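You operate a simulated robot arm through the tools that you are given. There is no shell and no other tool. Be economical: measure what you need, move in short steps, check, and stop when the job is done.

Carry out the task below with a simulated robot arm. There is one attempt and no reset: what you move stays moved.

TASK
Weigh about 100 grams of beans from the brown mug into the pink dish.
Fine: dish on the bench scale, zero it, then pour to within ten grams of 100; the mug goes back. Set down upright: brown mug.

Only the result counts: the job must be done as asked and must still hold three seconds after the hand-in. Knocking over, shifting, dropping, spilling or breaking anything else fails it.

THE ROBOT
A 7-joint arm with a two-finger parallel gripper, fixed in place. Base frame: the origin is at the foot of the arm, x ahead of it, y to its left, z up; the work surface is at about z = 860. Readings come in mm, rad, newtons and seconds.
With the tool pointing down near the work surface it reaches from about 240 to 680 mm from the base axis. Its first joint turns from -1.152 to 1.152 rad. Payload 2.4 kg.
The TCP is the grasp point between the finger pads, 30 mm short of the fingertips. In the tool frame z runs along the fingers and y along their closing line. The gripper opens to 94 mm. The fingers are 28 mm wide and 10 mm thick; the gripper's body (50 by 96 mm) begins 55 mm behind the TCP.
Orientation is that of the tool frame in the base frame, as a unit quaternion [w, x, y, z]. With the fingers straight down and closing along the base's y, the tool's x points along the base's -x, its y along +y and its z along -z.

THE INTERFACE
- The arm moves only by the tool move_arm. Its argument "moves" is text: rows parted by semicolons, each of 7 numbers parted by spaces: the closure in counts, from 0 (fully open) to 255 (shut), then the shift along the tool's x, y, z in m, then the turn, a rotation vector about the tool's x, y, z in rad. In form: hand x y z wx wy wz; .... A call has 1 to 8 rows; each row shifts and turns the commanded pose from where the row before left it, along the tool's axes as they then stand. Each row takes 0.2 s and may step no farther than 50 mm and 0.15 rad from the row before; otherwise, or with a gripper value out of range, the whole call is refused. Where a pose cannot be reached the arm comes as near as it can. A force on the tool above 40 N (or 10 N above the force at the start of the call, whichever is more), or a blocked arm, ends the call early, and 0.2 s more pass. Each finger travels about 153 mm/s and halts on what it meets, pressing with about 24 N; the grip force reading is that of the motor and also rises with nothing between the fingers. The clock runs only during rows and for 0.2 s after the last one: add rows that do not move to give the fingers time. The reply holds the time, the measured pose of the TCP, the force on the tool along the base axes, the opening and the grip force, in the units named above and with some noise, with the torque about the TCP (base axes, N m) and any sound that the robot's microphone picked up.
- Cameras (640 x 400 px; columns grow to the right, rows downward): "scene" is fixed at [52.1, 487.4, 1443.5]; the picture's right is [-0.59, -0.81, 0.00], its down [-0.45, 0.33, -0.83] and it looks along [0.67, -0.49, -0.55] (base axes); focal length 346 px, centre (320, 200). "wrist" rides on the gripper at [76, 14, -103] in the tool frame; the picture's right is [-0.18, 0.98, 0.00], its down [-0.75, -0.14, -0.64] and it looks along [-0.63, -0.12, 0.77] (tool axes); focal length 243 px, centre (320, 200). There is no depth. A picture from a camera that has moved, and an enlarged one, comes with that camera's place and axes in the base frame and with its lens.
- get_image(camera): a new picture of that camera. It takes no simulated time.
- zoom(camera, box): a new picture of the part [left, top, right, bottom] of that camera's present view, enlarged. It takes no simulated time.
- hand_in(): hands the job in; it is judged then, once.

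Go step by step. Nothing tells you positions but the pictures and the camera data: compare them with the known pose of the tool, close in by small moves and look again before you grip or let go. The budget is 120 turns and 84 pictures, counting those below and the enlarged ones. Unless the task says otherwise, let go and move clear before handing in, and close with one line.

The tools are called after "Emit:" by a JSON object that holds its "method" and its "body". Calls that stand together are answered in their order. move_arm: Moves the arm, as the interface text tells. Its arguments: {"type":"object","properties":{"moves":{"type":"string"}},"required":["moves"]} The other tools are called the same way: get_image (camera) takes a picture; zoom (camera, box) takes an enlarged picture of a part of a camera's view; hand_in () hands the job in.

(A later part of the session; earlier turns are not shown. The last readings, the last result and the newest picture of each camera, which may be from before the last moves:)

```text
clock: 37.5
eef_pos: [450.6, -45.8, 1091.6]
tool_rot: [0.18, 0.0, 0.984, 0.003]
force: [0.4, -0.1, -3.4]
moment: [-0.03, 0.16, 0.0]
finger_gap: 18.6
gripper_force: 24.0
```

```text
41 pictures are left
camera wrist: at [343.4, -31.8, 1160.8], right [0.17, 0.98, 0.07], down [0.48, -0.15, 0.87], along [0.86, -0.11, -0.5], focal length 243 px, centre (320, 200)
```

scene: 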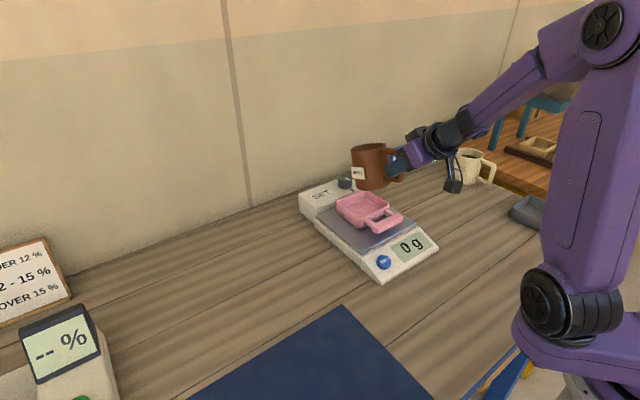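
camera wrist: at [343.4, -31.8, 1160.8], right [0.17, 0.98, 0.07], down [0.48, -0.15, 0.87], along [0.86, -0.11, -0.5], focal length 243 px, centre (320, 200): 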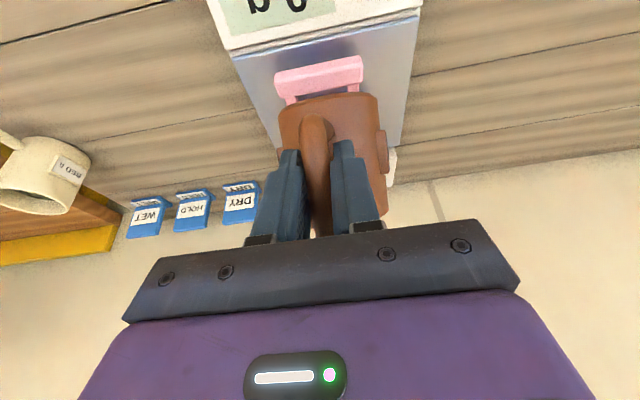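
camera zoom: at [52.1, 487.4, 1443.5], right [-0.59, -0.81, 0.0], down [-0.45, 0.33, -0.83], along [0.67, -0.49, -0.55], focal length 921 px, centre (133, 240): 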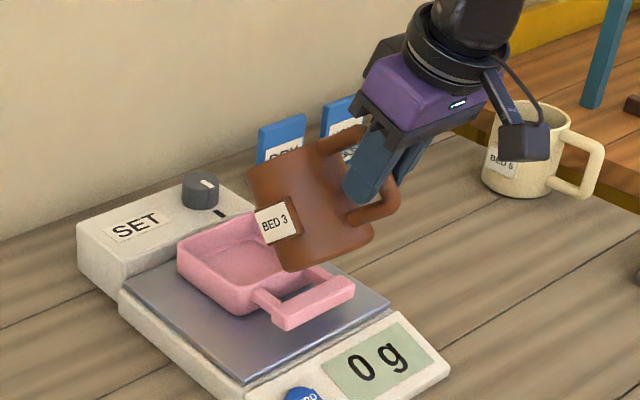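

Alignment looks good. I'll lower about 23 mm to cut the drop height and tilt in small steps.

Emit:
{"method": "move_arm", "body": {"moves": "255 0.0081 0 0.0215 0 0 0;255 0 0 0 0 0.05 0;255 0 0 0 0 0.05 0;255 0 0 0 0 0 0;255 0 0 0 0 0 0"}}

Emit:
{"method": "zoom", "body": {"camera": "scene", "box": [310, 110, 470, 260]}}

```text
clock: 38.8
eef_pos: [450.4, -44.6, 1068.7]
tool_rot: [0.131, 0.0, 0.991, 0.003]
force: [-0.4, -0.5, -3.0]
moment: [-0.02, 0.05, 0.0]
finger_gap: 18.2
gripper_force: 24.0
```

```text
2.67 times, centred on (390, 185) of scene
camera zoom: at [52.1, 487.4, 1443.5], right [-0.59, -0.81, 0.0], down [-0.45, 0.33, -0.83], along [0.67, -0.49, -0.55], focal length 921 px, centre (133, 240)
```

zoom: 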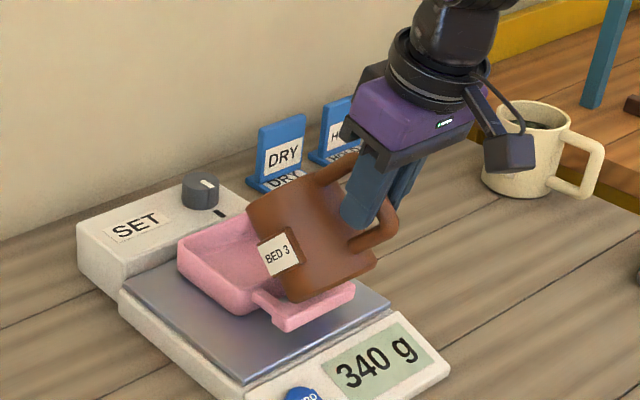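

340 g and a lower moment reading suggest the mug itself may be touching the dish. I'll raise 25 mm and look.

Emit:
{"method": "move_arm", "body": {"moves": "255 -0.0032 0 -0.0117 0 0 0;255 -0.0032 0 -0.0117 0 0 0;255 0 0 0 0 0 0"}}

Emit:
{"method": "zoom", "body": {"camera": "scene", "box": [310, 110, 470, 260]}}

```text
clock: 39.5
eef_pos: [450.8, -44.5, 1092.9]
tool_rot: [0.13, -0.001, 0.991, 0.004]
force: [-0.1, -0.4, -4.1]
moment: [-0.01, 0.14, 0.02]
finger_gap: 18.4
gripper_force: 24.3
```

```text
2.67 times, centred on (390, 185) of scene
camera zoom: at [52.1, 487.4, 1443.5], right [-0.59, -0.81, 0.0], down [-0.45, 0.33, -0.83], along [0.67, -0.49, -0.55], focal length 921 px, centre (133, 240)
```

zoom: 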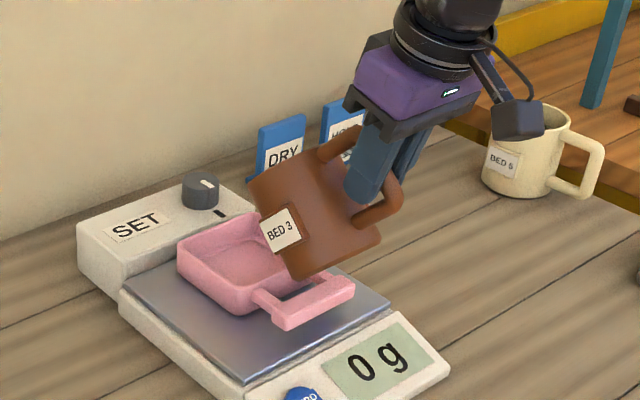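

It did touch, and the display is back at 0 g. I'll go a bit higher and continue with small tilts.

Emit:
{"method": "move_arm", "body": {"moves": "255 -0.0021 0 -0.0077 0 0 0;255 0 0 0 0 0.05 0;255 0 0 0 0 0.05 0;255 0 0 0 0 0 0;255 0 0 0 0 0 0"}}

Emit:
{"method": "zoom", "body": {"camera": "scene", "box": [310, 110, 470, 260]}}

```text
clock: 40.8
eef_pos: [451.1, -46.8, 1101.6]
tool_rot: [0.08, 0.0, 0.997, 0.004]
force: [0.4, -0.8, -4.2]
moment: [0.01, 0.12, -0.02]
finger_gap: 18.6
gripper_force: 23.8
```

```text
2.67 times, centred on (390, 185) of scene
camera zoom: at [52.1, 487.4, 1443.5], right [-0.59, -0.81, 0.0], down [-0.45, 0.33, -0.83], along [0.67, -0.49, -0.55], focal length 921 px, centre (133, 240)
```

zoom: 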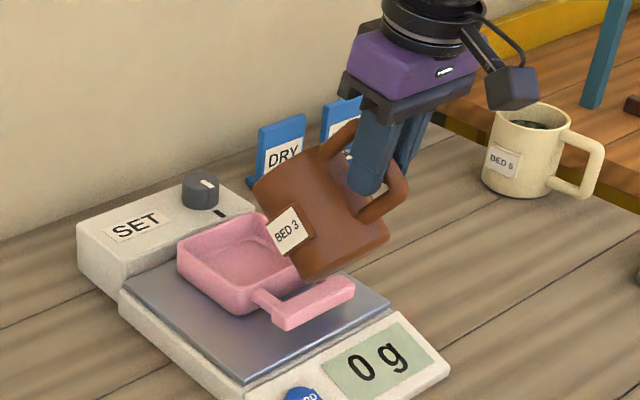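

Emit:
{"method": "move_arm", "body": {"moves": "255 -0.008 0 0.0013 0 0.05 0;255 0 0 0 0 0.04 0;255 0 0 0 0 0 0;255 0 0 0 0 0 0"}}

Emit:
{"method": "zoom", "body": {"camera": "scene", "box": [310, 110, 470, 260]}}

```text
clock: 41.8
eef_pos: [459.1, -46.1, 1100.9]
tool_rot: [0.035, -0.001, 0.999, 0.004]
force: [0.6, -1.2, -4.3]
moment: [-0.01, 0.1, 0.0]
finger_gap: 18.4
gripper_force: 24.1
```

```text
2.67 times, centred on (390, 185) of scene
camera zoom: at [52.1, 487.4, 1443.5], right [-0.59, -0.81, 0.0], down [-0.45, 0.33, -0.83], along [0.67, -0.49, -0.55], focal length 921 px, centre (133, 240)
```

zoom: 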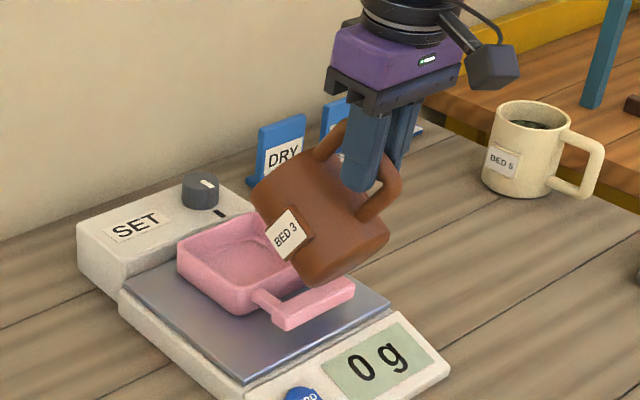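

Emit:
{"method": "move_arm", "body": {"moves": "255 -0.007 0 0 0 0.05 0;255 0 0 0 0 0.04 0;255 0 0 0 0 0 0;255 0 0 0 0 0 0"}}

Emit:
{"method": "zoom", "body": {"camera": "scene", "box": [310, 110, 470, 260]}}

```text
clock: 42.8
eef_pos: [465.3, -46.5, 1101.5]
tool_rot: [-0.008, -0.001, 1.0, 0.004]
force: [-0.6, -0.5, -2.2]
moment: [-0.01, 0.02, 0.01]
finger_gap: 18.6
gripper_force: 24.0
```

```text
2.67 times, centred on (390, 185) of scene
camera zoom: at [52.1, 487.4, 1443.5], right [-0.59, -0.81, 0.0], down [-0.45, 0.33, -0.83], along [0.67, -0.49, -0.55], focal length 921 px, centre (133, 240)
```

zoom: 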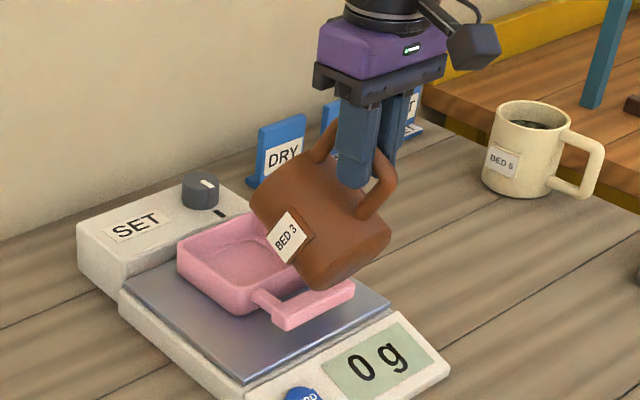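

Emit:
{"method": "move_arm", "body": {"moves": "255 -0.006 0 0 0 0.04 0;255 0 0 0 0 0.03 0;255 0 0 0 0 0 0;255 0 0 0 0 0 0"}}

Emit:
{"method": "zoom", "body": {"camera": "scene", "box": [310, 110, 470, 260]}}

```text
clock: 43.8
eef_pos: [471.9, -46.4, 1101.4]
tool_rot: [-0.043, -0.001, 0.999, 0.004]
force: [-0.9, -0.1, -3.3]
moment: [-0.02, 0.07, 0.01]
finger_gap: 18.5
gripper_force: 23.5
```

```text
2.67 times, centred on (390, 185) of scene
camera zoom: at [52.1, 487.4, 1443.5], right [-0.59, -0.81, 0.0], down [-0.45, 0.33, -0.83], along [0.67, -0.49, -0.55], focal length 921 px, centre (133, 240)
```

zoom: 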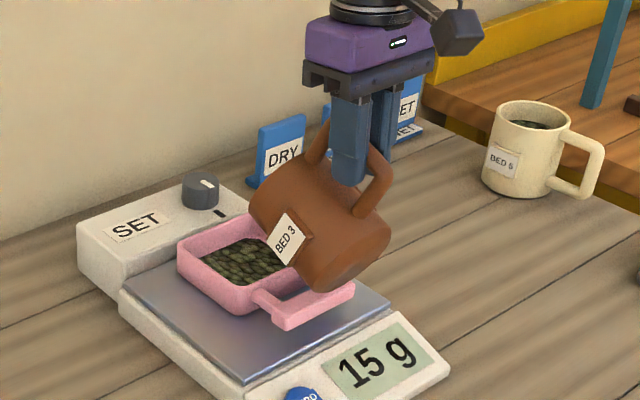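

Pouring has started (15 g). I'll hold still a moment to see whether it's still flowing.

Emit:
{"method": "move_arm", "body": {"moves": "255 0 0 0 0 0 0"}}

Emit:
{"method": "zoom", "body": {"camera": "scene", "box": [310, 110, 470, 260]}}

```text
clock: 44.1
eef_pos: [472.3, -46.3, 1102.1]
tool_rot: [-0.043, 0.0, 0.999, 0.005]
force: [-0.4, 0.0, -3.2]
moment: [-0.03, 0.04, -0.01]
finger_gap: 18.4
gripper_force: 23.8
```

```text
2.67 times, centred on (390, 185) of scene
camera zoom: at [52.1, 487.4, 1443.5], right [-0.59, -0.81, 0.0], down [-0.45, 0.33, -0.83], along [0.67, -0.49, -0.55], focal length 921 px, centre (133, 240)
```

zoom: 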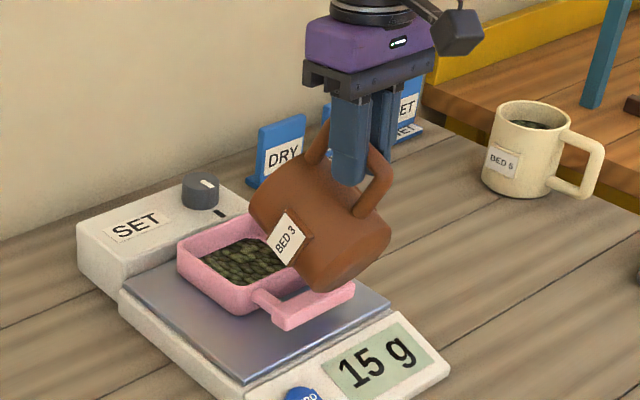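

It's stable at 15 g. I'll tilt a little more.

Emit:
{"method": "move_arm", "body": {"moves": "255 0 0 0 0 0.03 0;255 0 0 0 0 0 0;255 0 0 0 0 0 0"}}

Emit:
{"method": "zoom", "body": {"camera": "scene", "box": [310, 110, 470, 260]}}

```text
clock: 45.0
eef_pos: [471.2, -45.5, 1102.7]
tool_rot: [-0.059, -0.001, 0.998, 0.003]
force: [0.8, 0.1, -2.3]
moment: [-0.01, 0.03, -0.03]
finger_gap: 18.4
gripper_force: 24.3
```

```text
2.67 times, centred on (390, 185) of scene
camera zoom: at [52.1, 487.4, 1443.5], right [-0.59, -0.81, 0.0], down [-0.45, 0.33, -0.83], along [0.67, -0.49, -0.55], focal length 921 px, centre (133, 240)
```

zoom: 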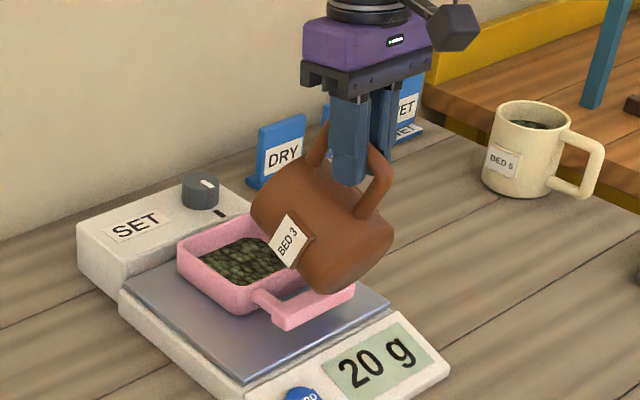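

The rate is about 5 g per 0.03 rad. I'll take a bigger step of 0.09 rad while keeping the lip in place.

Emit:
{"method": "move_arm", "body": {"moves": "255 -0.004 0 0 0 0.045 0;255 -0.004 0 0 0 0.045 0;255 0 0 0 0 0 0;255 0 0 0 0 0 0"}}

Emit:
{"method": "zoom", "body": {"camera": "scene", "box": [310, 110, 470, 260]}}

```text
clock: 46.0
eef_pos: [479.2, -46.5, 1100.3]
tool_rot: [-0.103, -0.001, 0.995, 0.004]
force: [1.1, -0.3, -3.5]
moment: [-0.01, 0.02, 0.01]
finger_gap: 18.5
gripper_force: 23.9
```

```text
2.67 times, centred on (390, 185) of scene
camera zoom: at [52.1, 487.4, 1443.5], right [-0.59, -0.81, 0.0], down [-0.45, 0.33, -0.83], along [0.67, -0.49, -0.55], focal length 921 px, centre (133, 240)
```

zoom: 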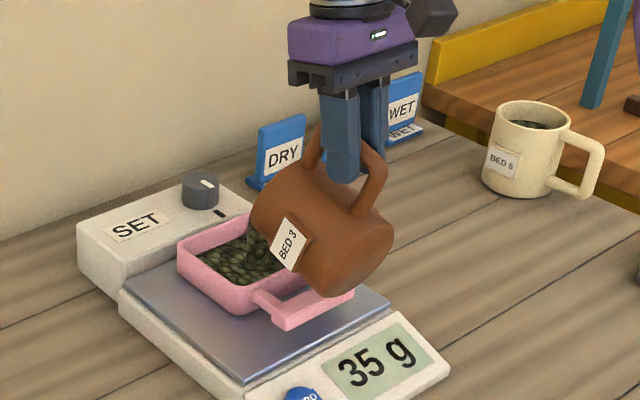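

Emit:
{"method": "move_arm", "body": {"moves": "255 0 0 0 0 0 0;255 0 0 0 0 0 0"}}

Emit:
{"method": "zoom", "body": {"camera": "scene", "box": [310, 110, 470, 260]}}

```text
clock: 46.5
eef_pos: [478.1, -45.3, 1099.7]
tool_rot: [-0.105, -0.001, 0.994, 0.003]
force: [0.2, 0.4, -2.9]
moment: [0.0, 0.01, -0.01]
finger_gap: 18.4
gripper_force: 24.0
```

```text
2.67 times, centred on (390, 185) of scene
camera zoom: at [52.1, 487.4, 1443.5], right [-0.59, -0.81, 0.0], down [-0.45, 0.33, -0.83], along [0.67, -0.49, -0.55], focal length 921 px, centre (133, 240)
```

zoom: 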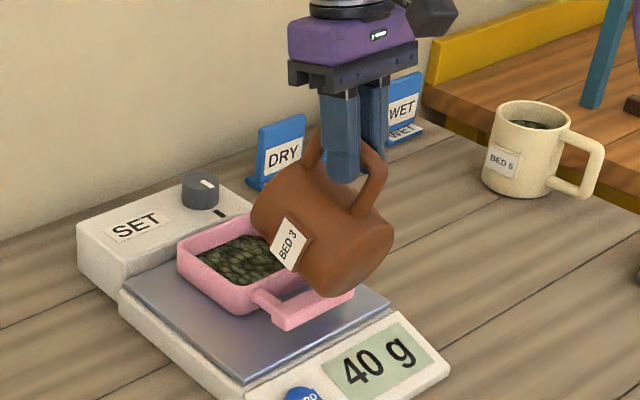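

It's at 40 g, settled. Next step is 0.12 rad.

Emit:
{"method": "move_arm", "body": {"moves": "255 -0.004 0 0 0 0.06 0;255 -0.004 0 0 0 0.06 0;255 0 0 0 0 0 0;255 0 0 0 0 0 0;255 0 0 0 0 0 0;255 0 0 0 0 0 0"}}

Emit:
{"method": "zoom", "body": {"camera": "scene", "box": [310, 110, 470, 260]}}

```text
clock: 48.0
eef_pos: [488.2, -45.4, 1097.6]
tool_rot: [-0.164, -0.002, 0.986, 0.003]
force: [-0.5, 0.5, -1.8]
moment: [0.03, -0.02, -0.04]
finger_gap: 18.6
gripper_force: 24.0
```

```text
2.67 times, centred on (390, 185) of scene
camera zoom: at [52.1, 487.4, 1443.5], right [-0.59, -0.81, 0.0], down [-0.45, 0.33, -0.83], along [0.67, -0.49, -0.55], focal length 921 px, centre (133, 240)
```

zoom: 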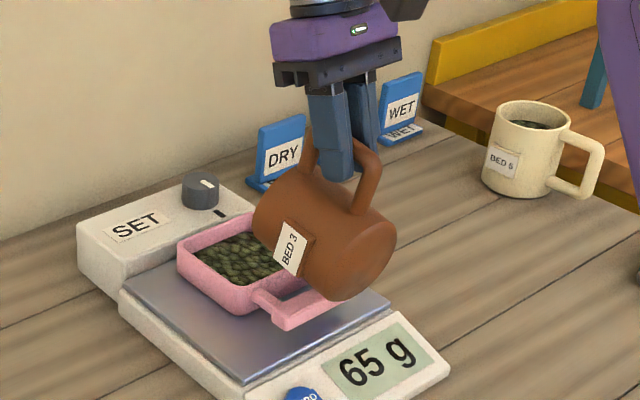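

65 g. Another 0.12 rad.

Emit:
{"method": "move_arm", "body": {"moves": "255 -0.003 0 -0.001 0 0.06 0;255 -0.003 0 -0.001 0 0.06 0;255 0 0 0 0 0 0;255 0 0 0 0 0 0;255 0 0 0 0 0 0;255 0 0 0 0 0 0"}}

Emit:
{"method": "zoom", "body": {"camera": "scene", "box": [310, 110, 470, 260]}}

```text
clock: 49.4
eef_pos: [493.2, -44.9, 1097.8]
tool_rot: [-0.222, -0.001, 0.975, 0.003]
force: [-0.9, -0.1, -1.8]
moment: [-0.06, -0.03, 0.04]
finger_gap: 18.6
gripper_force: 23.7
```

```text
2.67 times, centred on (390, 185) of scene
camera zoom: at [52.1, 487.4, 1443.5], right [-0.59, -0.81, 0.0], down [-0.45, 0.33, -0.83], along [0.67, -0.49, -0.55], focal length 921 px, centre (133, 240)
```

zoom: 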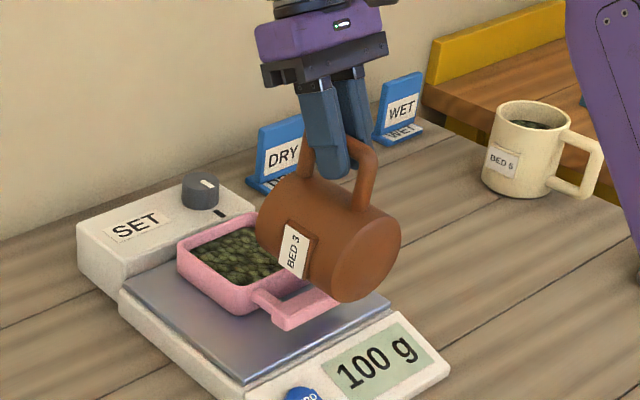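

Exactly 100 g. I'll tilt back upright right away.

Emit:
{"method": "move_arm", "body": {"moves": "255 0.0043 0 -0.009 0 -0.12 0;255 0 0 -0.005 0 -0.15 0;255 0 0 0 0 -0.15 0;255 0 0 0 0 -0.15 0;255 0 0 0 0 -0.15 0;255 0 0 0 0 -0.15 0;255 0 0 0 0 -0.15 0;255 0 0 0 0 -0.15 0"}}

Emit:
{"method": "move_arm", "body": {"moves": "255 0 0 0 0 -0.15 0;255 0 0 0 0 -0.15 0;255 0 0 0 0 -0.15 0;255 0 0 0 0 -0.02 0;255 0 0 0 0 0 0;255 0 0 0 0 0 0"}}

Emit:
{"method": "zoom", "body": {"camera": "scene", "box": [310, 90, 490, 270]}}

```text
clock: 51.1
eef_pos: [495.8, -46.3, 1112.9]
tool_rot: [0.354, 0.001, 0.935, 0.004]
force: [0.2, 0.3, -2.0]
moment: [-0.02, 0.13, 0.01]
finger_gap: 18.5
gripper_force: 23.8
```

```text
clock: 52.5
eef_pos: [495.0, -46.1, 1112.4]
tool_rot: [0.561, 0.001, 0.828, 0.004]
force: [0.2, 1.0, -1.5]
moment: [0.0, 0.16, -0.01]
finger_gap: 18.5
gripper_force: 24.1
```

```text
2.22 times, centred on (400, 180) of scene
camera zoom: at [52.1, 487.4, 1443.5], right [-0.59, -0.81, 0.0], down [-0.45, 0.33, -0.83], along [0.67, -0.49, -0.55], focal length 768 px, centre (142, 244)
```

zoom: 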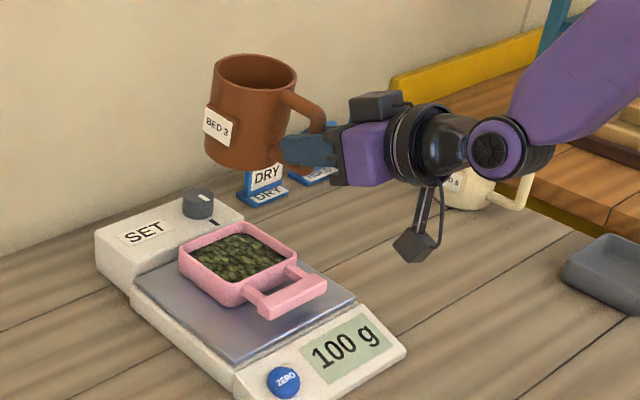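

The dish reads 100 g and the mug is nearly upright. I'll correct the pitch back to the grasp angle and carry the mug over its original spot.

Emit:
{"method": "move_arm", "body": {"moves": "255 0 0 0 0 0.125 0;255 0.0082 -0.0418 -0.0148 0 0 0;255 0.0082 -0.0418 -0.0148 0 0 0;255 0.0082 -0.0418 -0.0148 0 0 0;255 0.0082 -0.0418 -0.0148 0 0 0;255 0.0082 -0.0418 -0.0148 0 0 0;255 0 0 0 0 0 0"}}

Emit:
{"method": "zoom", "body": {"camera": "scene", "box": [390, 80, 550, 240]}}

Emit:
{"method": "get_image", "body": {"camera": "wrist"}}

```text
clock: 54.1
eef_pos: [410.1, -257.2, 1110.7]
tool_rot: [0.508, 0.002, 0.861, 0.003]
force: [0.2, 0.2, -1.7]
moment: [0.01, 0.17, 0.0]
finger_gap: 18.3
gripper_force: 23.9
```

```text
2.50 times, centred on (470, 160) of scene
camera zoom: at [52.1, 487.4, 1443.5], right [-0.59, -0.81, 0.0], down [-0.45, 0.33, -0.83], along [0.67, -0.49, -0.55], focal length 864 px, centre (-55, 300)
```

zoom: 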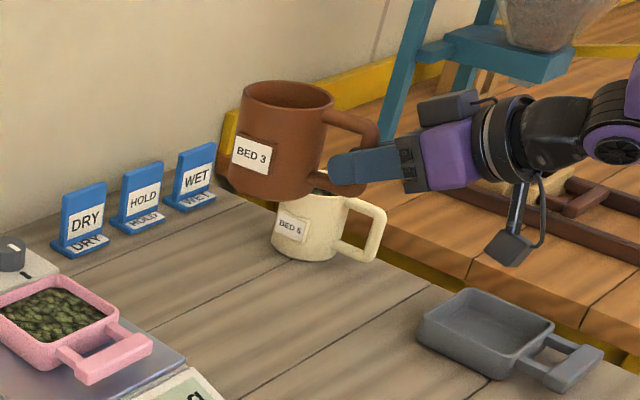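

```text
26 pictures are left
camera wrist: at [284.6, -242.1, 1094.3], right [0.09, 0.98, 0.17], down [-0.2, -0.15, 0.97], along [0.98, -0.12, 0.18], focal length 243 px, centre (320, 200)
```

wrist: 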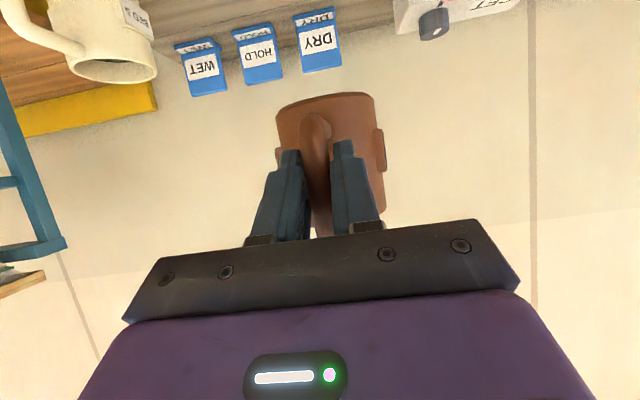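

The mug sits in the hand just as before. I'll descend to about 15 mm above the table.

Emit:
{"method": "move_arm", "body": {"moves": "255 0.0394 0.001 0.0218 0 0 0;255 0.0394 0.001 0.0218 0 0 0;255 0.0394 0 0.0218 0 0 0;255 0.0394 0 0.0218 0 0 0;255 0 0 0 0 0 0"}}

Emit:
{"method": "zoom", "body": {"camera": "scene", "box": [400, 150, 500, 230]}}

```text
clock: 55.4
eef_pos: [410.4, -251.0, 930.9]
tool_rot: [0.509, 0.001, 0.861, 0.003]
force: [-0.3, -1.0, -2.4]
moment: [-0.03, 0.16, 0.0]
finger_gap: 18.6
gripper_force: 24.0
```

```text
5.00 times, centred on (450, 190) of scene
camera zoom: at [52.1, 487.4, 1443.5], right [-0.59, -0.81, 0.0], down [-0.45, 0.33, -0.83], along [0.67, -0.49, -0.55], focal length 1727 px, centre (-330, 250)
```

zoom: 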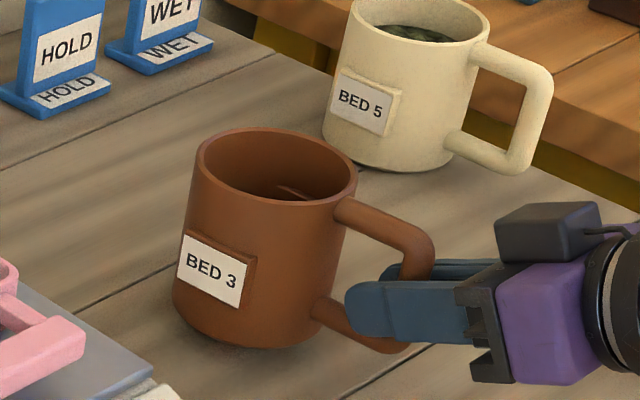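

Emit:
{"method": "move_arm", "body": {"moves": "255 0.0053 -0.004 0.0029 0 0 0;255 0.0035 0 0.0019 0 0 0;255 0.0026 0 0.0015 0 0 0;255 0.0018 0 0.001 0 0 0;255 0 0 0 0 0 0"}}

Emit:
{"method": "zoom", "body": {"camera": "scene", "box": [400, 150, 500, 230]}}

```text
clock: 56.5
eef_pos: [411.7, -255.9, 916.9]
tool_rot: [0.509, 0.001, 0.861, 0.003]
force: [-2.9, -0.1, 6.7]
moment: [-0.02, -0.74, -0.01]
finger_gap: 18.5
gripper_force: 24.1
```

```text
5.00 times, centred on (450, 190) of scene
camera zoom: at [51.9, 487.5, 1443.5], right [-0.59, -0.81, 0.0], down [-0.45, 0.33, -0.83], along [0.67, -0.49, -0.55], focal length 1727 px, centre (-330, 250)
```

zoom: 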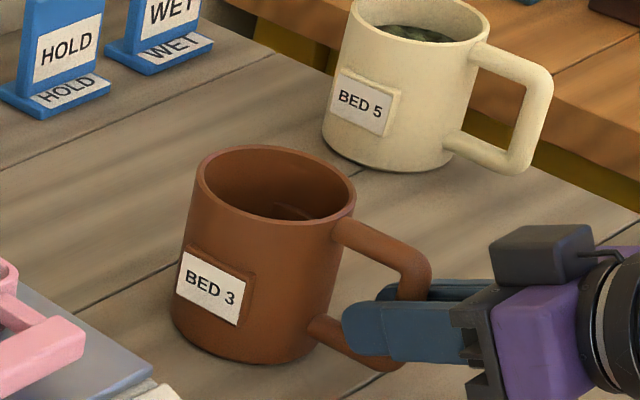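

The mug's front edge is touching the table, only a couple of millimetres from flat. I'll lower 1.5 mm more, then release slowly.

Emit:
{"method": "move_arm", "body": {"moves": "255 0.0013 0 0.0007 0 0 0;215 0 0 0 0 0 0;190 0 0 0 0 0 0;165 0 0 0 0 0 0;140 0 0 0 0 0 0;133 0 0 0 0 0 0"}}

Emit:
{"method": "zoom", "body": {"camera": "scene", "box": [400, 150, 500, 230]}}

Emit:
{"method": "zoom", "body": {"camera": "wrist", "box": [220, 20, 420, 220]}}

```text
clock: 58.0
eef_pos: [411.0, -256.0, 914.6]
tool_rot: [0.508, 0.002, 0.861, 0.003]
force: [0.2, 0.2, 0.3]
moment: [0.02, 0.02, 0.02]
finger_gap: 44.9
gripper_force: 0.2
```

```text
5.00 times, centred on (450, 190) of scene
camera zoom: at [52.1, 487.4, 1443.5], right [-0.59, -0.81, 0.0], down [-0.45, 0.33, -0.83], along [0.67, -0.49, -0.55], focal length 1727 px, centre (-330, 250)
```

zoom: 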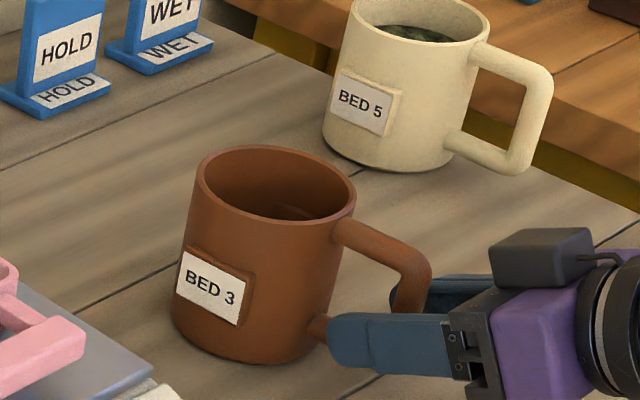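

```text
2.00 times, centred on (320, 120) of wrist
camera zoom: at [285.0, -241.0, 897.6], right [0.09, 0.98, 0.17], down [-0.2, -0.15, 0.97], along [0.98, -0.12, 0.18], focal length 485 px, centre (320, 360)
```

zoom: 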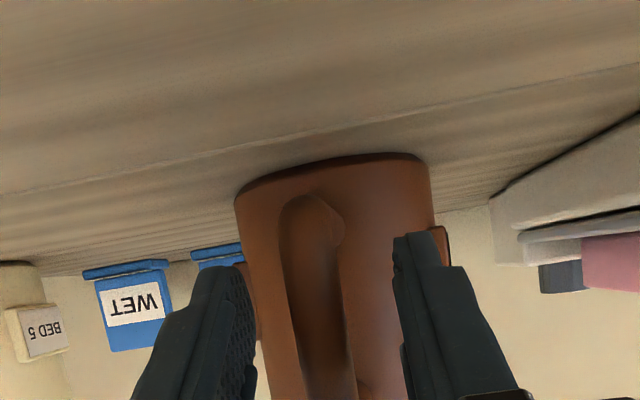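

The mug stands upright and is released. I'll retreat straight back along the approach line and check everything.

Emit:
{"method": "move_arm", "body": {"moves": "133 0 0 -0.03 0 0 0;133 0 0 -0.04 0 0 0;133 0 0 -0.03 0 0 0;133 -0.04 0 -0.02 0 0 0;133 -0.04 0 -0.02 0 0 0;133 0 0 0 0 0 0"}}

Emit:
{"method": "zoom", "body": {"camera": "scene", "box": [290, 140, 490, 290]}}

Emit:
{"method": "get_image", "body": {"camera": "scene"}}

```text
clock: 59.4
eef_pos: [326.6, -256.2, 1052.5]
tool_rot: [0.508, 0.002, 0.862, 0.004]
force: [-0.6, 0.4, -0.1]
moment: [-0.02, 0.0, 0.05]
finger_gap: 45.0
gripper_force: 0.0
out of reach, approached as far as the arm can: row 2
```

```text
2.67 times, centred on (390, 215) of scene
camera zoom: at [52.0, 487.5, 1443.5], right [-0.59, -0.81, 0.0], down [-0.45, 0.33, -0.83], along [0.67, -0.49, -0.55], focal length 921 px, centre (133, 160)
```

zoom: 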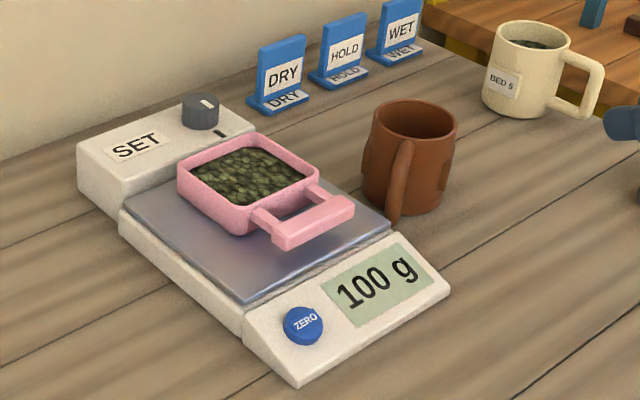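

```text
20 pictures are left
```

scene: 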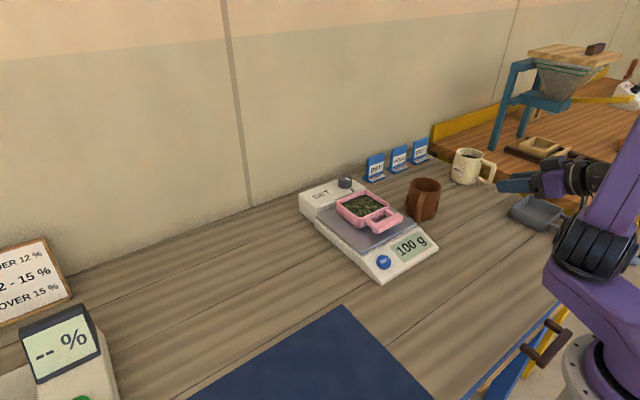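

On the retreat one row was out of reach, so the fingers dragged the handle. The mug is still upright, but it has turned and moved about 40 mm to around (521, -225). The dish still reads 100 g. I'll straighten the tool and go back to re-place the mug, gripping it by the rim.

Emit:
{"method": "move_arm", "body": {"moves": "0 0 0 0 0 0.15 0;0 0 0 0 0 0.15 0;0 0 0 0 0 0.15 0;0 0 0 0 0 0.15 0;0 0 0 0 0 0.15 0;0 0 0 0 0 0.15 0;0 0 0 0 0 0.15 0;0 -0.03 0 -0.04 0 0 0"}}

Emit:
{"method": "get_image", "body": {"camera": "wrist"}}

```text
clock: 61.1
eef_pos: [330.1, -256.3, 1060.0]
tool_rot: [0.113, -0.001, 0.994, 0.005]
force: [0.7, 0.0, 0.4]
moment: [0.05, 0.01, 0.01]
finger_gap: 93.9
gripper_force: 0.0
out of reach, approached as far as the arm can: row 6, 7, 8
```

```text
19 pictures are left
camera wrist: at [234.4, -243.3, 1144.1], right [0.18, 0.98, 0.05], down [0.59, -0.15, 0.79], along [0.79, -0.11, -0.61], focal length 243 px, centre (320, 200)
```

wrist: 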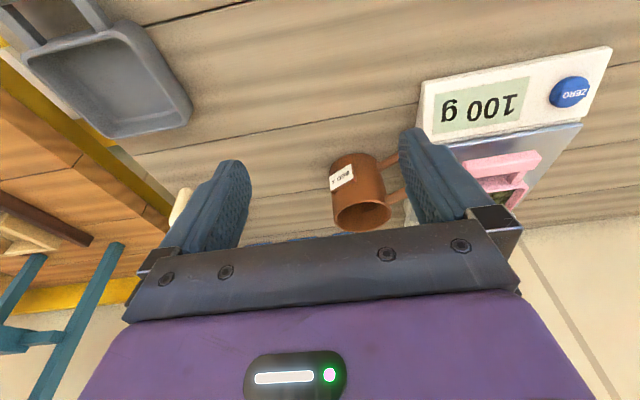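

Emit:
{"method": "move_arm", "body": {"moves": "0 -0.04 0 0.009 0 0 0;0 -0.04 0 0.009 0 0 0;0 0 0 0 0 0.11 0;0 0 0 0 0 0.11 0;0 0 0 -0.03 0 0 0;0 0 0 0 0 0 0"}}

Emit:
{"method": "get_image", "body": {"camera": "wrist"}}

```text
clock: 62.5
eef_pos: [358.0, -253.9, 1056.8]
tool_rot: [0.115, -0.001, 0.993, 0.005]
force: [0.9, -0.8, -0.4]
moment: [0.0, 0.01, 0.01]
finger_gap: 93.9
gripper_force: 0.0
out of reach, approached as far as the arm can: row 1, 2, 3, 4, 5
```

```text
18 pictures are left
camera wrist: at [260.4, -241.3, 1139.9], right [0.18, 0.98, 0.05], down [0.59, -0.15, 0.8], along [0.79, -0.11, -0.6], focal length 243 px, centre (320, 200)
```

wrist: 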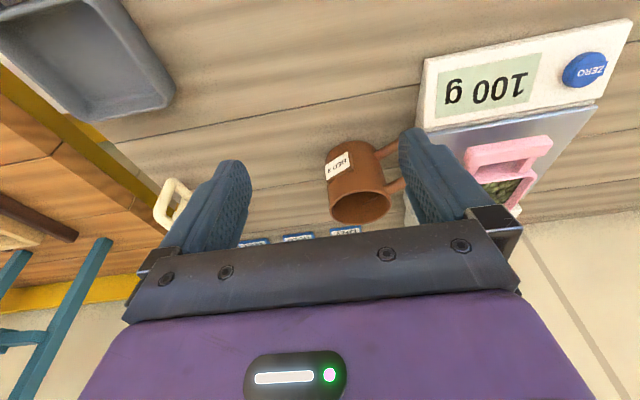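

Emit:
{"method": "move_arm", "body": {"moves": "0 -0.04 0.012 -0.011 0 0 0;0 -0.04 0.012 -0.011 0 0 0;0 -0.02 0.01 -0.03 0 0 0;0 0 0 -0.03 0 0 0;0 0 0 0 0 0 0"}}

Emit:
{"method": "get_image", "body": {"camera": "scene"}}

```text
clock: 63.8
eef_pos: [347.4, -255.2, 1064.6]
tool_rot: [0.117, -0.002, 0.993, 0.007]
force: [-0.5, -0.6, 0.4]
moment: [0.0, -0.02, -0.01]
finger_gap: 94.0
gripper_force: 0.0
out of reach, approached as far as the arm can: row 1, 2, 3, 4
```

```text
17 pictures are left
```

scene: 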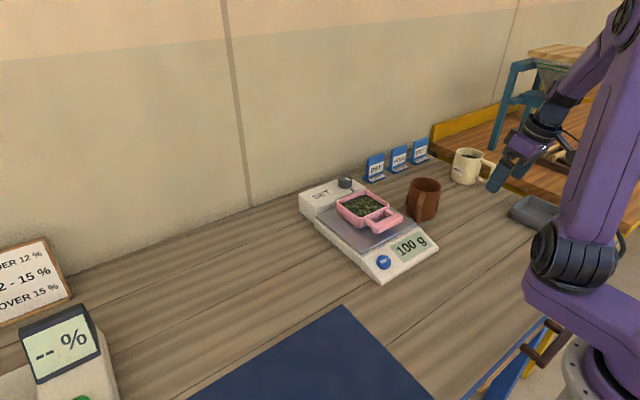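

The arm sits at a posture limit here. I'll pitch back toward the earlier orientation, which worked, then move forward before straightening.

Emit:
{"method": "move_arm", "body": {"moves": "0 0 0 0 0 -0.15 0;0 0 0 0 0 -0.15 0;0 0 0 0 0 -0.15 0;0 0 0 0 0 -0.15 0;0 0 0 0 0 0 0"}}

Emit:
{"method": "move_arm", "body": {"moves": "0 -0.03 0.02 0 0 0 0;0 -0.03 0.02 0 0 0 0;0 0 0 0 0 0 0"}}

```text
clock: 65.0
eef_pos: [347.2, -255.0, 1064.6]
tool_rot: [0.402, 0.002, 0.916, 0.005]
force: [-0.6, -0.3, -1.4]
moment: [0.02, 0.02, 0.01]
finger_gap: 94.1
gripper_force: 0.1
```

```text
clock: 65.8
eef_pos: [388.4, -214.8, 1110.1]
tool_rot: [0.401, 0.001, 0.916, 0.005]
force: [-0.3, -0.3, 0.2]
moment: [0.0, -0.03, -0.03]
finger_gap: 93.8
gripper_force: 0.1
```

Emit:
{"method": "move_arm", "body": {"moves": "0 -0.033 0 0.036 0 0 0;0 0 0 0 0 0.15 0;0 0 0 0 0 0.15 0;0 0 0 0 0 0.15 0;0 0 0 0 0 0.15 0;0 0 0 0 0 0.15 0;0 0 0 0 0 0.076 0;0 0 0 0 0 0 0"}}

Emit:
{"method": "get_image", "body": {"camera": "wrist"}}

```text
clock: 67.5
eef_pos: [435.3, -215.8, 1109.5]
tool_rot: [0.155, 0.0, 0.988, 0.006]
force: [0.1, 0.0, -0.7]
moment: [0.0, 0.02, -0.04]
finger_gap: 94.1
gripper_force: 0.0
out of reach, approached as far as the arm can: row 5, 6, 7
```

```text
16 pictures are left
camera wrist: at [332.3, -202.1, 1183.1], right [0.17, 0.98, 0.07], down [0.52, -0.15, 0.84], along [0.84, -0.11, -0.54], focal length 243 px, centre (320, 200)
```

wrist: 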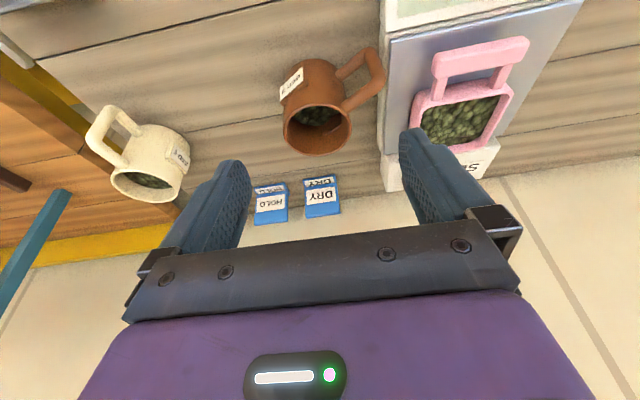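

The tilt is limited again in this arm posture. At y≈-46 it moved freely, so I'll go there, straighten, and return with the tool vertical.

Emit:
{"method": "move_arm", "body": {"moves": "0 -0.01 0.045 0 0 0 0;0 -0.01 0.045 0 0 0 0;0 -0.01 0.045 0 0 0 0;0 -0.01 0.035 0 0 0 0;0 0 0 0 0 0.1 0;0 0 0 0 0 0.1 0;0 0 0 0 0 0.112 0;0 0 0 0 0 0 0"}}

Emit:
{"method": "move_arm", "body": {"moves": "0 0 -0.045 0 0 0 0;0 0 -0.045 0 0 0 0;0 0 -0.045 0 0 0 0;0 0 -0.045 0 0 0 0;0 0 0 0 0 0 0"}}

```text
clock: 69.3
eef_pos: [406.1, -95.1, 1098.6]
tool_rot: [0.157, 0.0, 0.988, 0.007]
force: [0.3, 0.1, 0.8]
moment: [-0.01, -0.04, 0.0]
finger_gap: 93.9
gripper_force: 0.0
out of reach, approached as far as the arm can: row 1, 2, 3, 4, 5, 6, 7
```

```text
clock: 70.5
eef_pos: [406.5, -274.2, 1096.2]
tool_rot: [0.156, -0.001, 0.988, 0.008]
force: [0.3, -0.5, 0.4]
moment: [-0.03, 0.02, -0.02]
finger_gap: 94.2
gripper_force: 0.1
```

Emit:
{"method": "move_arm", "body": {"moves": "0 0 0 0 0 -0.15 0;0 0 0 0 0 -0.15 0;0 0 0 0 0 -0.15 0;0 0 0 0 0 -0.15 0;0 0 0 0 0 -0.15 0;0 -0.0145 0.04 0.026 0 0 0;0 -0.0145 0.04 0.026 0 0 0;0 -0.0145 0.04 0.026 0 0 0"}}

Emit:
{"method": "move_arm", "body": {"moves": "0 0 0.035 0 0 0 0;0 0 0.035 0 0 0 0;0 0 0.035 0 0 0 0;0 0 0 0 0 0.1 0;0 0 0 0 0 0.15 0;0 0 0 0 0 0.15 0;0 0 0 0 0 0.15 0;0 0 0 0 0 0.15 0"}}

```text
clock: 72.3
eef_pos: [495.9, -154.1, 1098.1]
tool_rot: [0.507, 0.002, 0.862, 0.007]
force: [0.0, 0.4, -0.8]
moment: [-0.01, -0.01, 0.03]
finger_gap: 94.1
gripper_force: 0.0
```

```text
clock: 74.2
eef_pos: [504.4, -59.6, 1102.0]
tool_rot: [0.215, 0.005, 0.977, 0.001]
force: [0.5, 0.1, 0.4]
moment: [0.01, 0.0, 0.01]
finger_gap: 94.0
gripper_force: 0.0
out of reach, approached as far as the arm can: row 6
```

It moves past the limit here. I'll continue straightening.

Emit:
{"method": "move_arm", "body": {"moves": "0 0 0 0 0 0.1 0;0 0 0 0 0 0.1 0;0 0 0 0 0 0.1 0;0 0 0 0 0 0.1 0;0 0 0 0 0 0.03 0;0 0 0 0 0 0 0"}}

```text
clock: 75.5
eef_pos: [505.2, -60.6, 1102.1]
tool_rot: [0.002, 0.004, 1.0, 0.001]
force: [-0.5, -0.2, 0.2]
moment: [0.02, 0.02, 0.02]
finger_gap: 94.0
gripper_force: 0.0
```

The tool is vertical. I'll move above the mug's far rim (-y side) and look.

Emit:
{"method": "move_arm", "body": {"moves": "140 -0.006 -0.0405 0 0 0 0;140 -0.006 -0.0405 0 0 0 0;140 -0.006 -0.0405 0 0 0 0;140 -0.006 -0.0405 0 0 0 0;140 -0.006 -0.0405 0 0 0 0;140 0 0 0.04 0 0 0;140 0 0 0 0 0 0"}}

Emit:
{"method": "get_image", "body": {"camera": "wrist"}}

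Emit:
{"method": "get_image", "body": {"camera": "scene"}}

```text
clock: 77.2
eef_pos: [533.1, -261.9, 1061.1]
tool_rot: [0.002, 0.004, 1.0, 0.0]
force: [-0.4, -0.4, -0.9]
moment: [-0.01, 0.01, -0.01]
finger_gap: 42.3
gripper_force: 0.1
```

```text
15 pictures are left
camera wrist: at [457.5, -248.3, 1163.8], right [0.19, 0.98, 0.0], down [0.75, -0.15, 0.65], along [0.63, -0.12, -0.76], focal length 243 px, centre (320, 200)
```

wrist: 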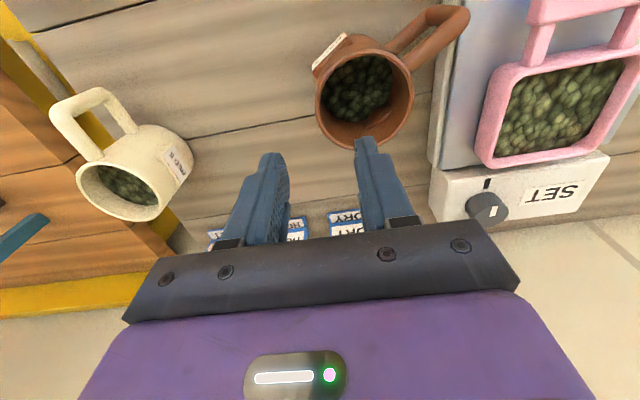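

```text
14 pictures are left
```

scene: 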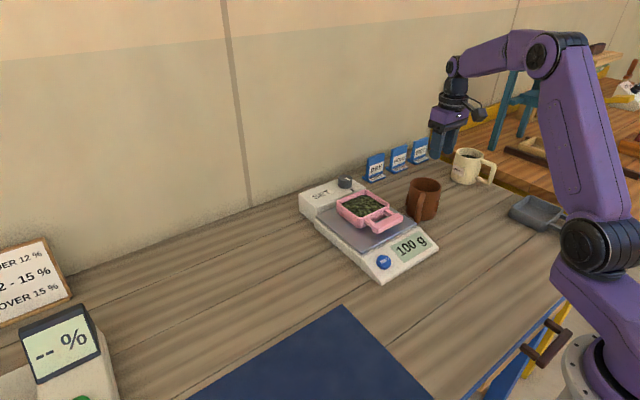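

The rim centre is at about (527, -223, 952) with outer radius about 41. I'll lower so that the rim's -y wall sits between the fingers.

Emit:
{"method": "move_arm", "body": {"moves": "140 0.006 0.001 0.04 0 0 0;140 0 0 0.035 0 0 0;140 0 0 0 0 0 0"}}

Emit:
{"method": "get_image", "body": {"camera": "wrist"}}

```text
clock: 78.0
eef_pos: [528.1, -261.8, 984.4]
tool_rot: [0.003, 0.003, 1.0, 0.001]
force: [0.2, -0.7, -0.8]
moment: [-0.02, -0.01, 0.0]
finger_gap: 42.6
gripper_force: 0.1
```

```text
13 pictures are left
camera wrist: at [451.9, -247.3, 1087.9], right [0.19, 0.98, 0.0], down [0.75, -0.15, 0.65], along [0.63, -0.12, -0.76], focal length 243 px, centre (320, 200)
```

wrist: 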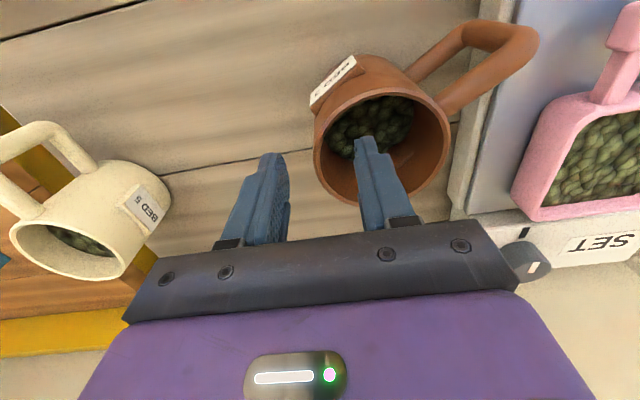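

The wall lies between the fingers. I'll lower 23 mm and grip.

Emit:
{"method": "move_arm", "body": {"moves": "140 0 0 0.013 0 0 0;140 0 0 0.01 0 0 0;180 0 0 0 0 0 0;220 0 0 0 0 0 0;255 0 0 0 0 0 0;255 0 0 0 0 0 0;255 0 0 0 0 0 0"}}

Emit:
{"method": "move_arm", "body": {"moves": "255 0 0 -0.005 0 0 0;255 0 0 -0.015 0 0 0;255 0 0 -0.02 0 0 0;255 0 0 0 0 0 0"}}

Emit:
{"method": "zoom", "body": {"camera": "scene", "box": [370, 110, 510, 250]}}

```text
clock: 79.5
eef_pos: [527.5, -261.4, 963.3]
tool_rot: [0.003, 0.004, 1.0, 0.002]
force: [-0.7, 0.4, -1.4]
moment: [-0.07, -0.06, -0.03]
finger_gap: 9.1
gripper_force: 23.7
```

```text
clock: 80.5
eef_pos: [527.5, -261.4, 1002.0]
tool_rot: [0.002, 0.004, 1.0, 0.002]
force: [-1.2, 0.4, -1.5]
moment: [-0.18, -0.04, 0.01]
finger_gap: 9.1
gripper_force: 24.2
```

```text
2.86 times, centred on (440, 180) of scene
camera zoom: at [52.1, 487.4, 1443.5], right [-0.59, -0.81, 0.0], down [-0.45, 0.33, -0.83], along [0.67, -0.49, -0.55], focal length 987 px, centre (-23, 257)
```

zoom: 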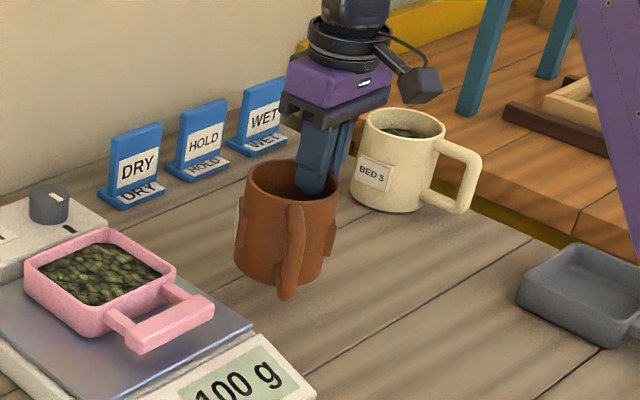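

The mug is lifted level. I'll rotate it about 64° so the handle faces the robot again, then correct the position.

Emit:
{"method": "move_arm", "body": {"moves": "255 0.0035 -0.0086 0 0 0 -0.14;255 0 0 0 0 0 -0.14;255 0 0 0 0 0 -0.14;255 0 0 0 0 0 -0.14;255 0 0 0 0 0 -0.14;255 0 0 0 0 0 -0.14;255 0 0 0 0 0 -0.14;255 0 0 0 0 0 -0.14"}}

Emit:
{"method": "get_image", "body": {"camera": "scene"}}

Emit:
{"method": "get_image", "body": {"camera": "wrist"}}

```text
clock: 82.3
eef_pos: [523.0, -269.7, 1003.5]
tool_rot: [0.003, -0.529, 0.849, 0.0]
force: [1.1, -0.2, -2.4]
moment: [-0.03, -0.09, 0.03]
finger_gap: 9.0
gripper_force: 23.7
```

```text
11 pictures are left
```

scene: 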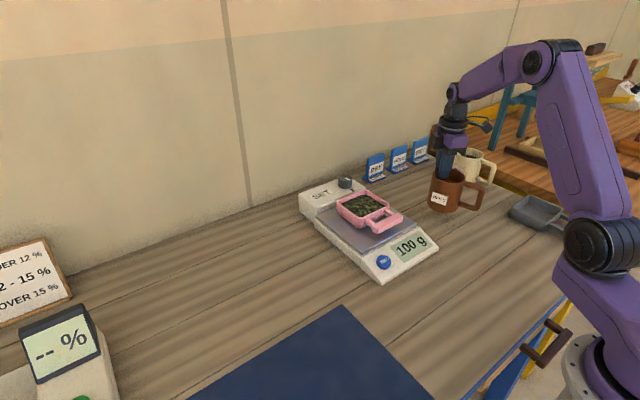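

```text
10 pictures are left
camera wrist: at [477.3, -332.0, 1105.5], right [-0.8, 0.6, 0.0], down [0.46, 0.61, 0.65], along [0.39, 0.52, -0.76], focal length 243 px, centre (320, 200)
```

wrist: 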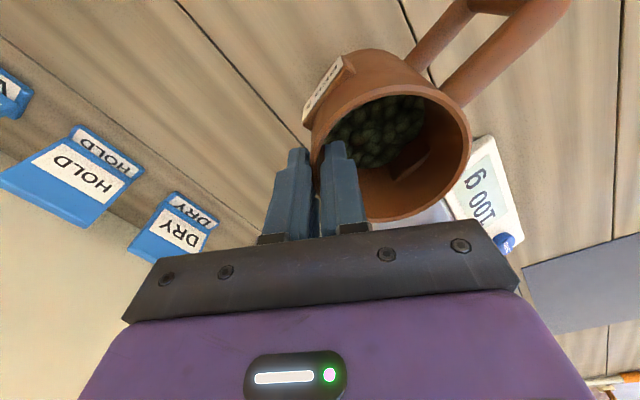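

Orientation is restored. I'll lower to just above the table and compare with the original view.

Emit:
{"method": "move_arm", "body": {"moves": "255 0 0 0.015 0 0 0;255 0 0 0.015 0 0 0;255 0 0 0.005 0 0 0;255 0 0 0 0 0 0"}}

Emit:
{"method": "zoom", "body": {"camera": "scene", "box": [400, 160, 490, 240]}}

```text
clock: 83.3
eef_pos: [524.2, -269.2, 968.0]
tool_rot: [0.003, -0.527, 0.85, -0.001]
force: [-0.4, -0.5, -2.1]
moment: [-0.02, -0.11, -0.03]
finger_gap: 9.2
gripper_force: 23.8
```

```text
5.00 times, centred on (445, 200) of scene
camera zoom: at [52.1, 487.4, 1443.5], right [-0.59, -0.81, 0.0], down [-0.45, 0.33, -0.83], along [0.67, -0.49, -0.55], focal length 1727 px, centre (-305, 200)
```

zoom: 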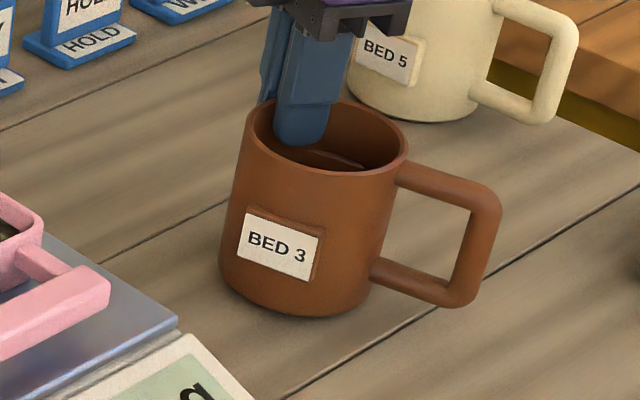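

Compared with the original view, the mug is over-rotated by about 14° and about 10 mm off. I'll correct both and re-compare.

Emit:
{"method": "move_arm", "body": {"moves": "255 0 0 0 0 0 0.125;255 0 0 0 0 0 0.125;255 0 -0.012 0 0 0 0;255 0 0 0 0 0 0"}}

Emit:
{"method": "zoom", "body": {"camera": "scene", "box": [400, 160, 490, 240]}}

```text
clock: 84.3
eef_pos: [534.4, -277.8, 968.7]
tool_rot: [0.003, -0.417, 0.909, 0.001]
force: [0.0, 0.0, -1.7]
moment: [-0.06, -0.13, 0.02]
finger_gap: 9.2
gripper_force: 24.0
```

```text
5.00 times, centred on (445, 200) of scene
camera zoom: at [52.1, 487.4, 1443.5], right [-0.59, -0.81, 0.0], down [-0.45, 0.33, -0.83], along [0.67, -0.49, -0.55], focal length 1727 px, centre (-305, 200)
```

zoom: 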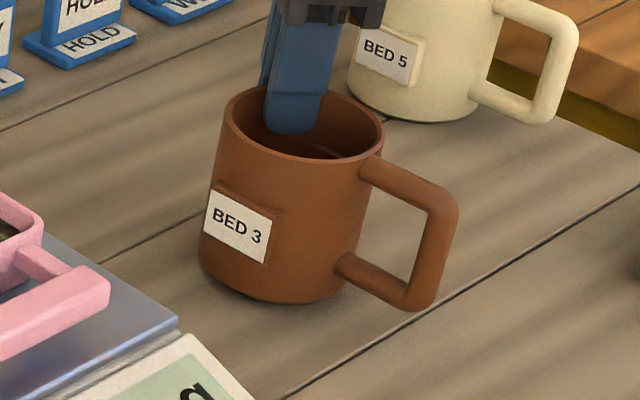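

Nearly matching. I'll make a small final shift and lower to contact.

Emit:
{"method": "move_arm", "body": {"moves": "255 0.0048 0.0025 0 0 0 0;255 0 0 0.003 0 0 0;255 0 0 0.002 0 0 0;255 0 0 0.001 0 0 0;255 0 0 0 0 0 0"}}

Emit:
{"method": "zoom", "body": {"camera": "scene", "box": [400, 160, 490, 240]}}

```text
clock: 85.5
eef_pos: [529.3, -279.4, 962.1]
tool_rot: [0.004, -0.417, 0.909, -0.001]
force: [0.5, -1.4, 5.5]
moment: [0.16, 0.21, -0.02]
finger_gap: 9.5
gripper_force: 24.2
```

```text
5.00 times, centred on (445, 200) of scene
camera zoom: at [52.0, 487.5, 1443.5], right [-0.59, -0.81, 0.0], down [-0.45, 0.33, -0.83], along [0.67, -0.49, -0.55], focal length 1727 px, centre (-305, 200)
```

zoom: 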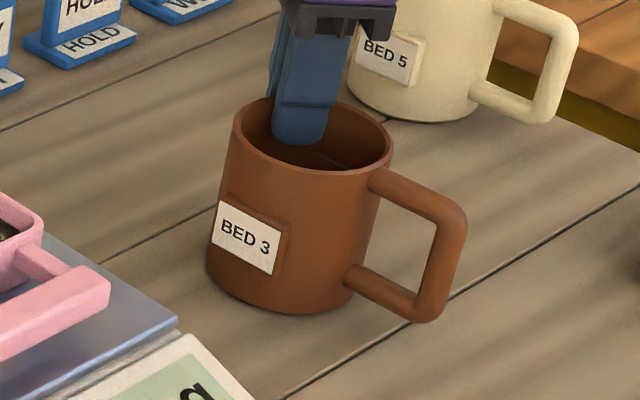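

It matches the original view. I'll release gently to a 36 mm opening and rise straight up.

Emit:
{"method": "move_arm", "body": {"moves": "225 0 0 0 0 0 0;200 0 0 0 0 0 0;170 0 0 0 0 0 0;160 0 0 0 0 0 0;160 0 0 -0.01 0 0 0;160 0 0 -0.03 0 0 0;160 0 0 -0.04 0 0 0;160 0 0 -0.04 0 0 0"}}

Emit:
{"method": "zoom", "body": {"camera": "scene", "box": [290, 120, 490, 270]}}

Emit:
{"method": "get_image", "body": {"camera": "wrist"}}

```text
clock: 87.3
eef_pos: [526.9, -279.7, 1082.2]
tool_rot: [0.002, -0.417, 0.909, 0.001]
force: [0.5, -0.2, -0.4]
moment: [0.03, 0.03, 0.0]
finger_gap: 35.1
gripper_force: 0.2
```

```text
2.67 times, centred on (390, 195) of scene
camera zoom: at [52.0, 487.4, 1443.5], right [-0.59, -0.81, 0.0], down [-0.45, 0.33, -0.83], along [0.67, -0.49, -0.55], focal length 921 px, centre (133, 213)
```

zoom: 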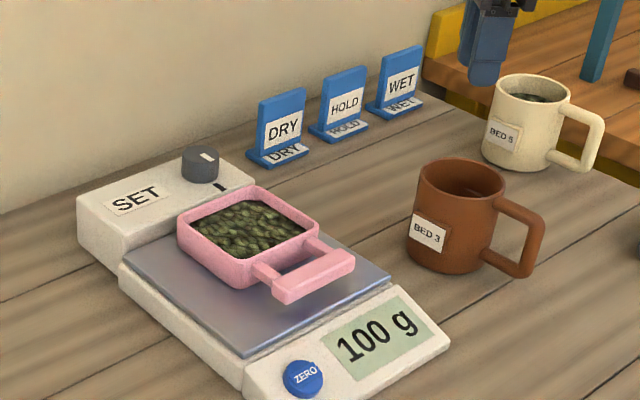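

```text
5 pictures are left
camera wrist: at [466.8, -328.7, 1184.9], right [-0.63, 0.78, 0.0], down [0.6, 0.48, 0.65], along [0.5, 0.4, -0.76], focal length 243 px, centre (320, 200)
```

wrist: 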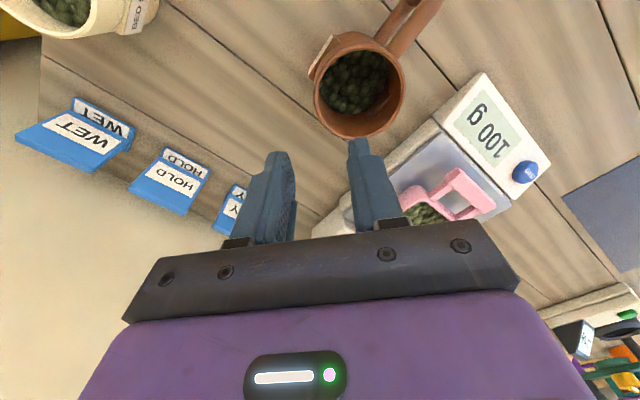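

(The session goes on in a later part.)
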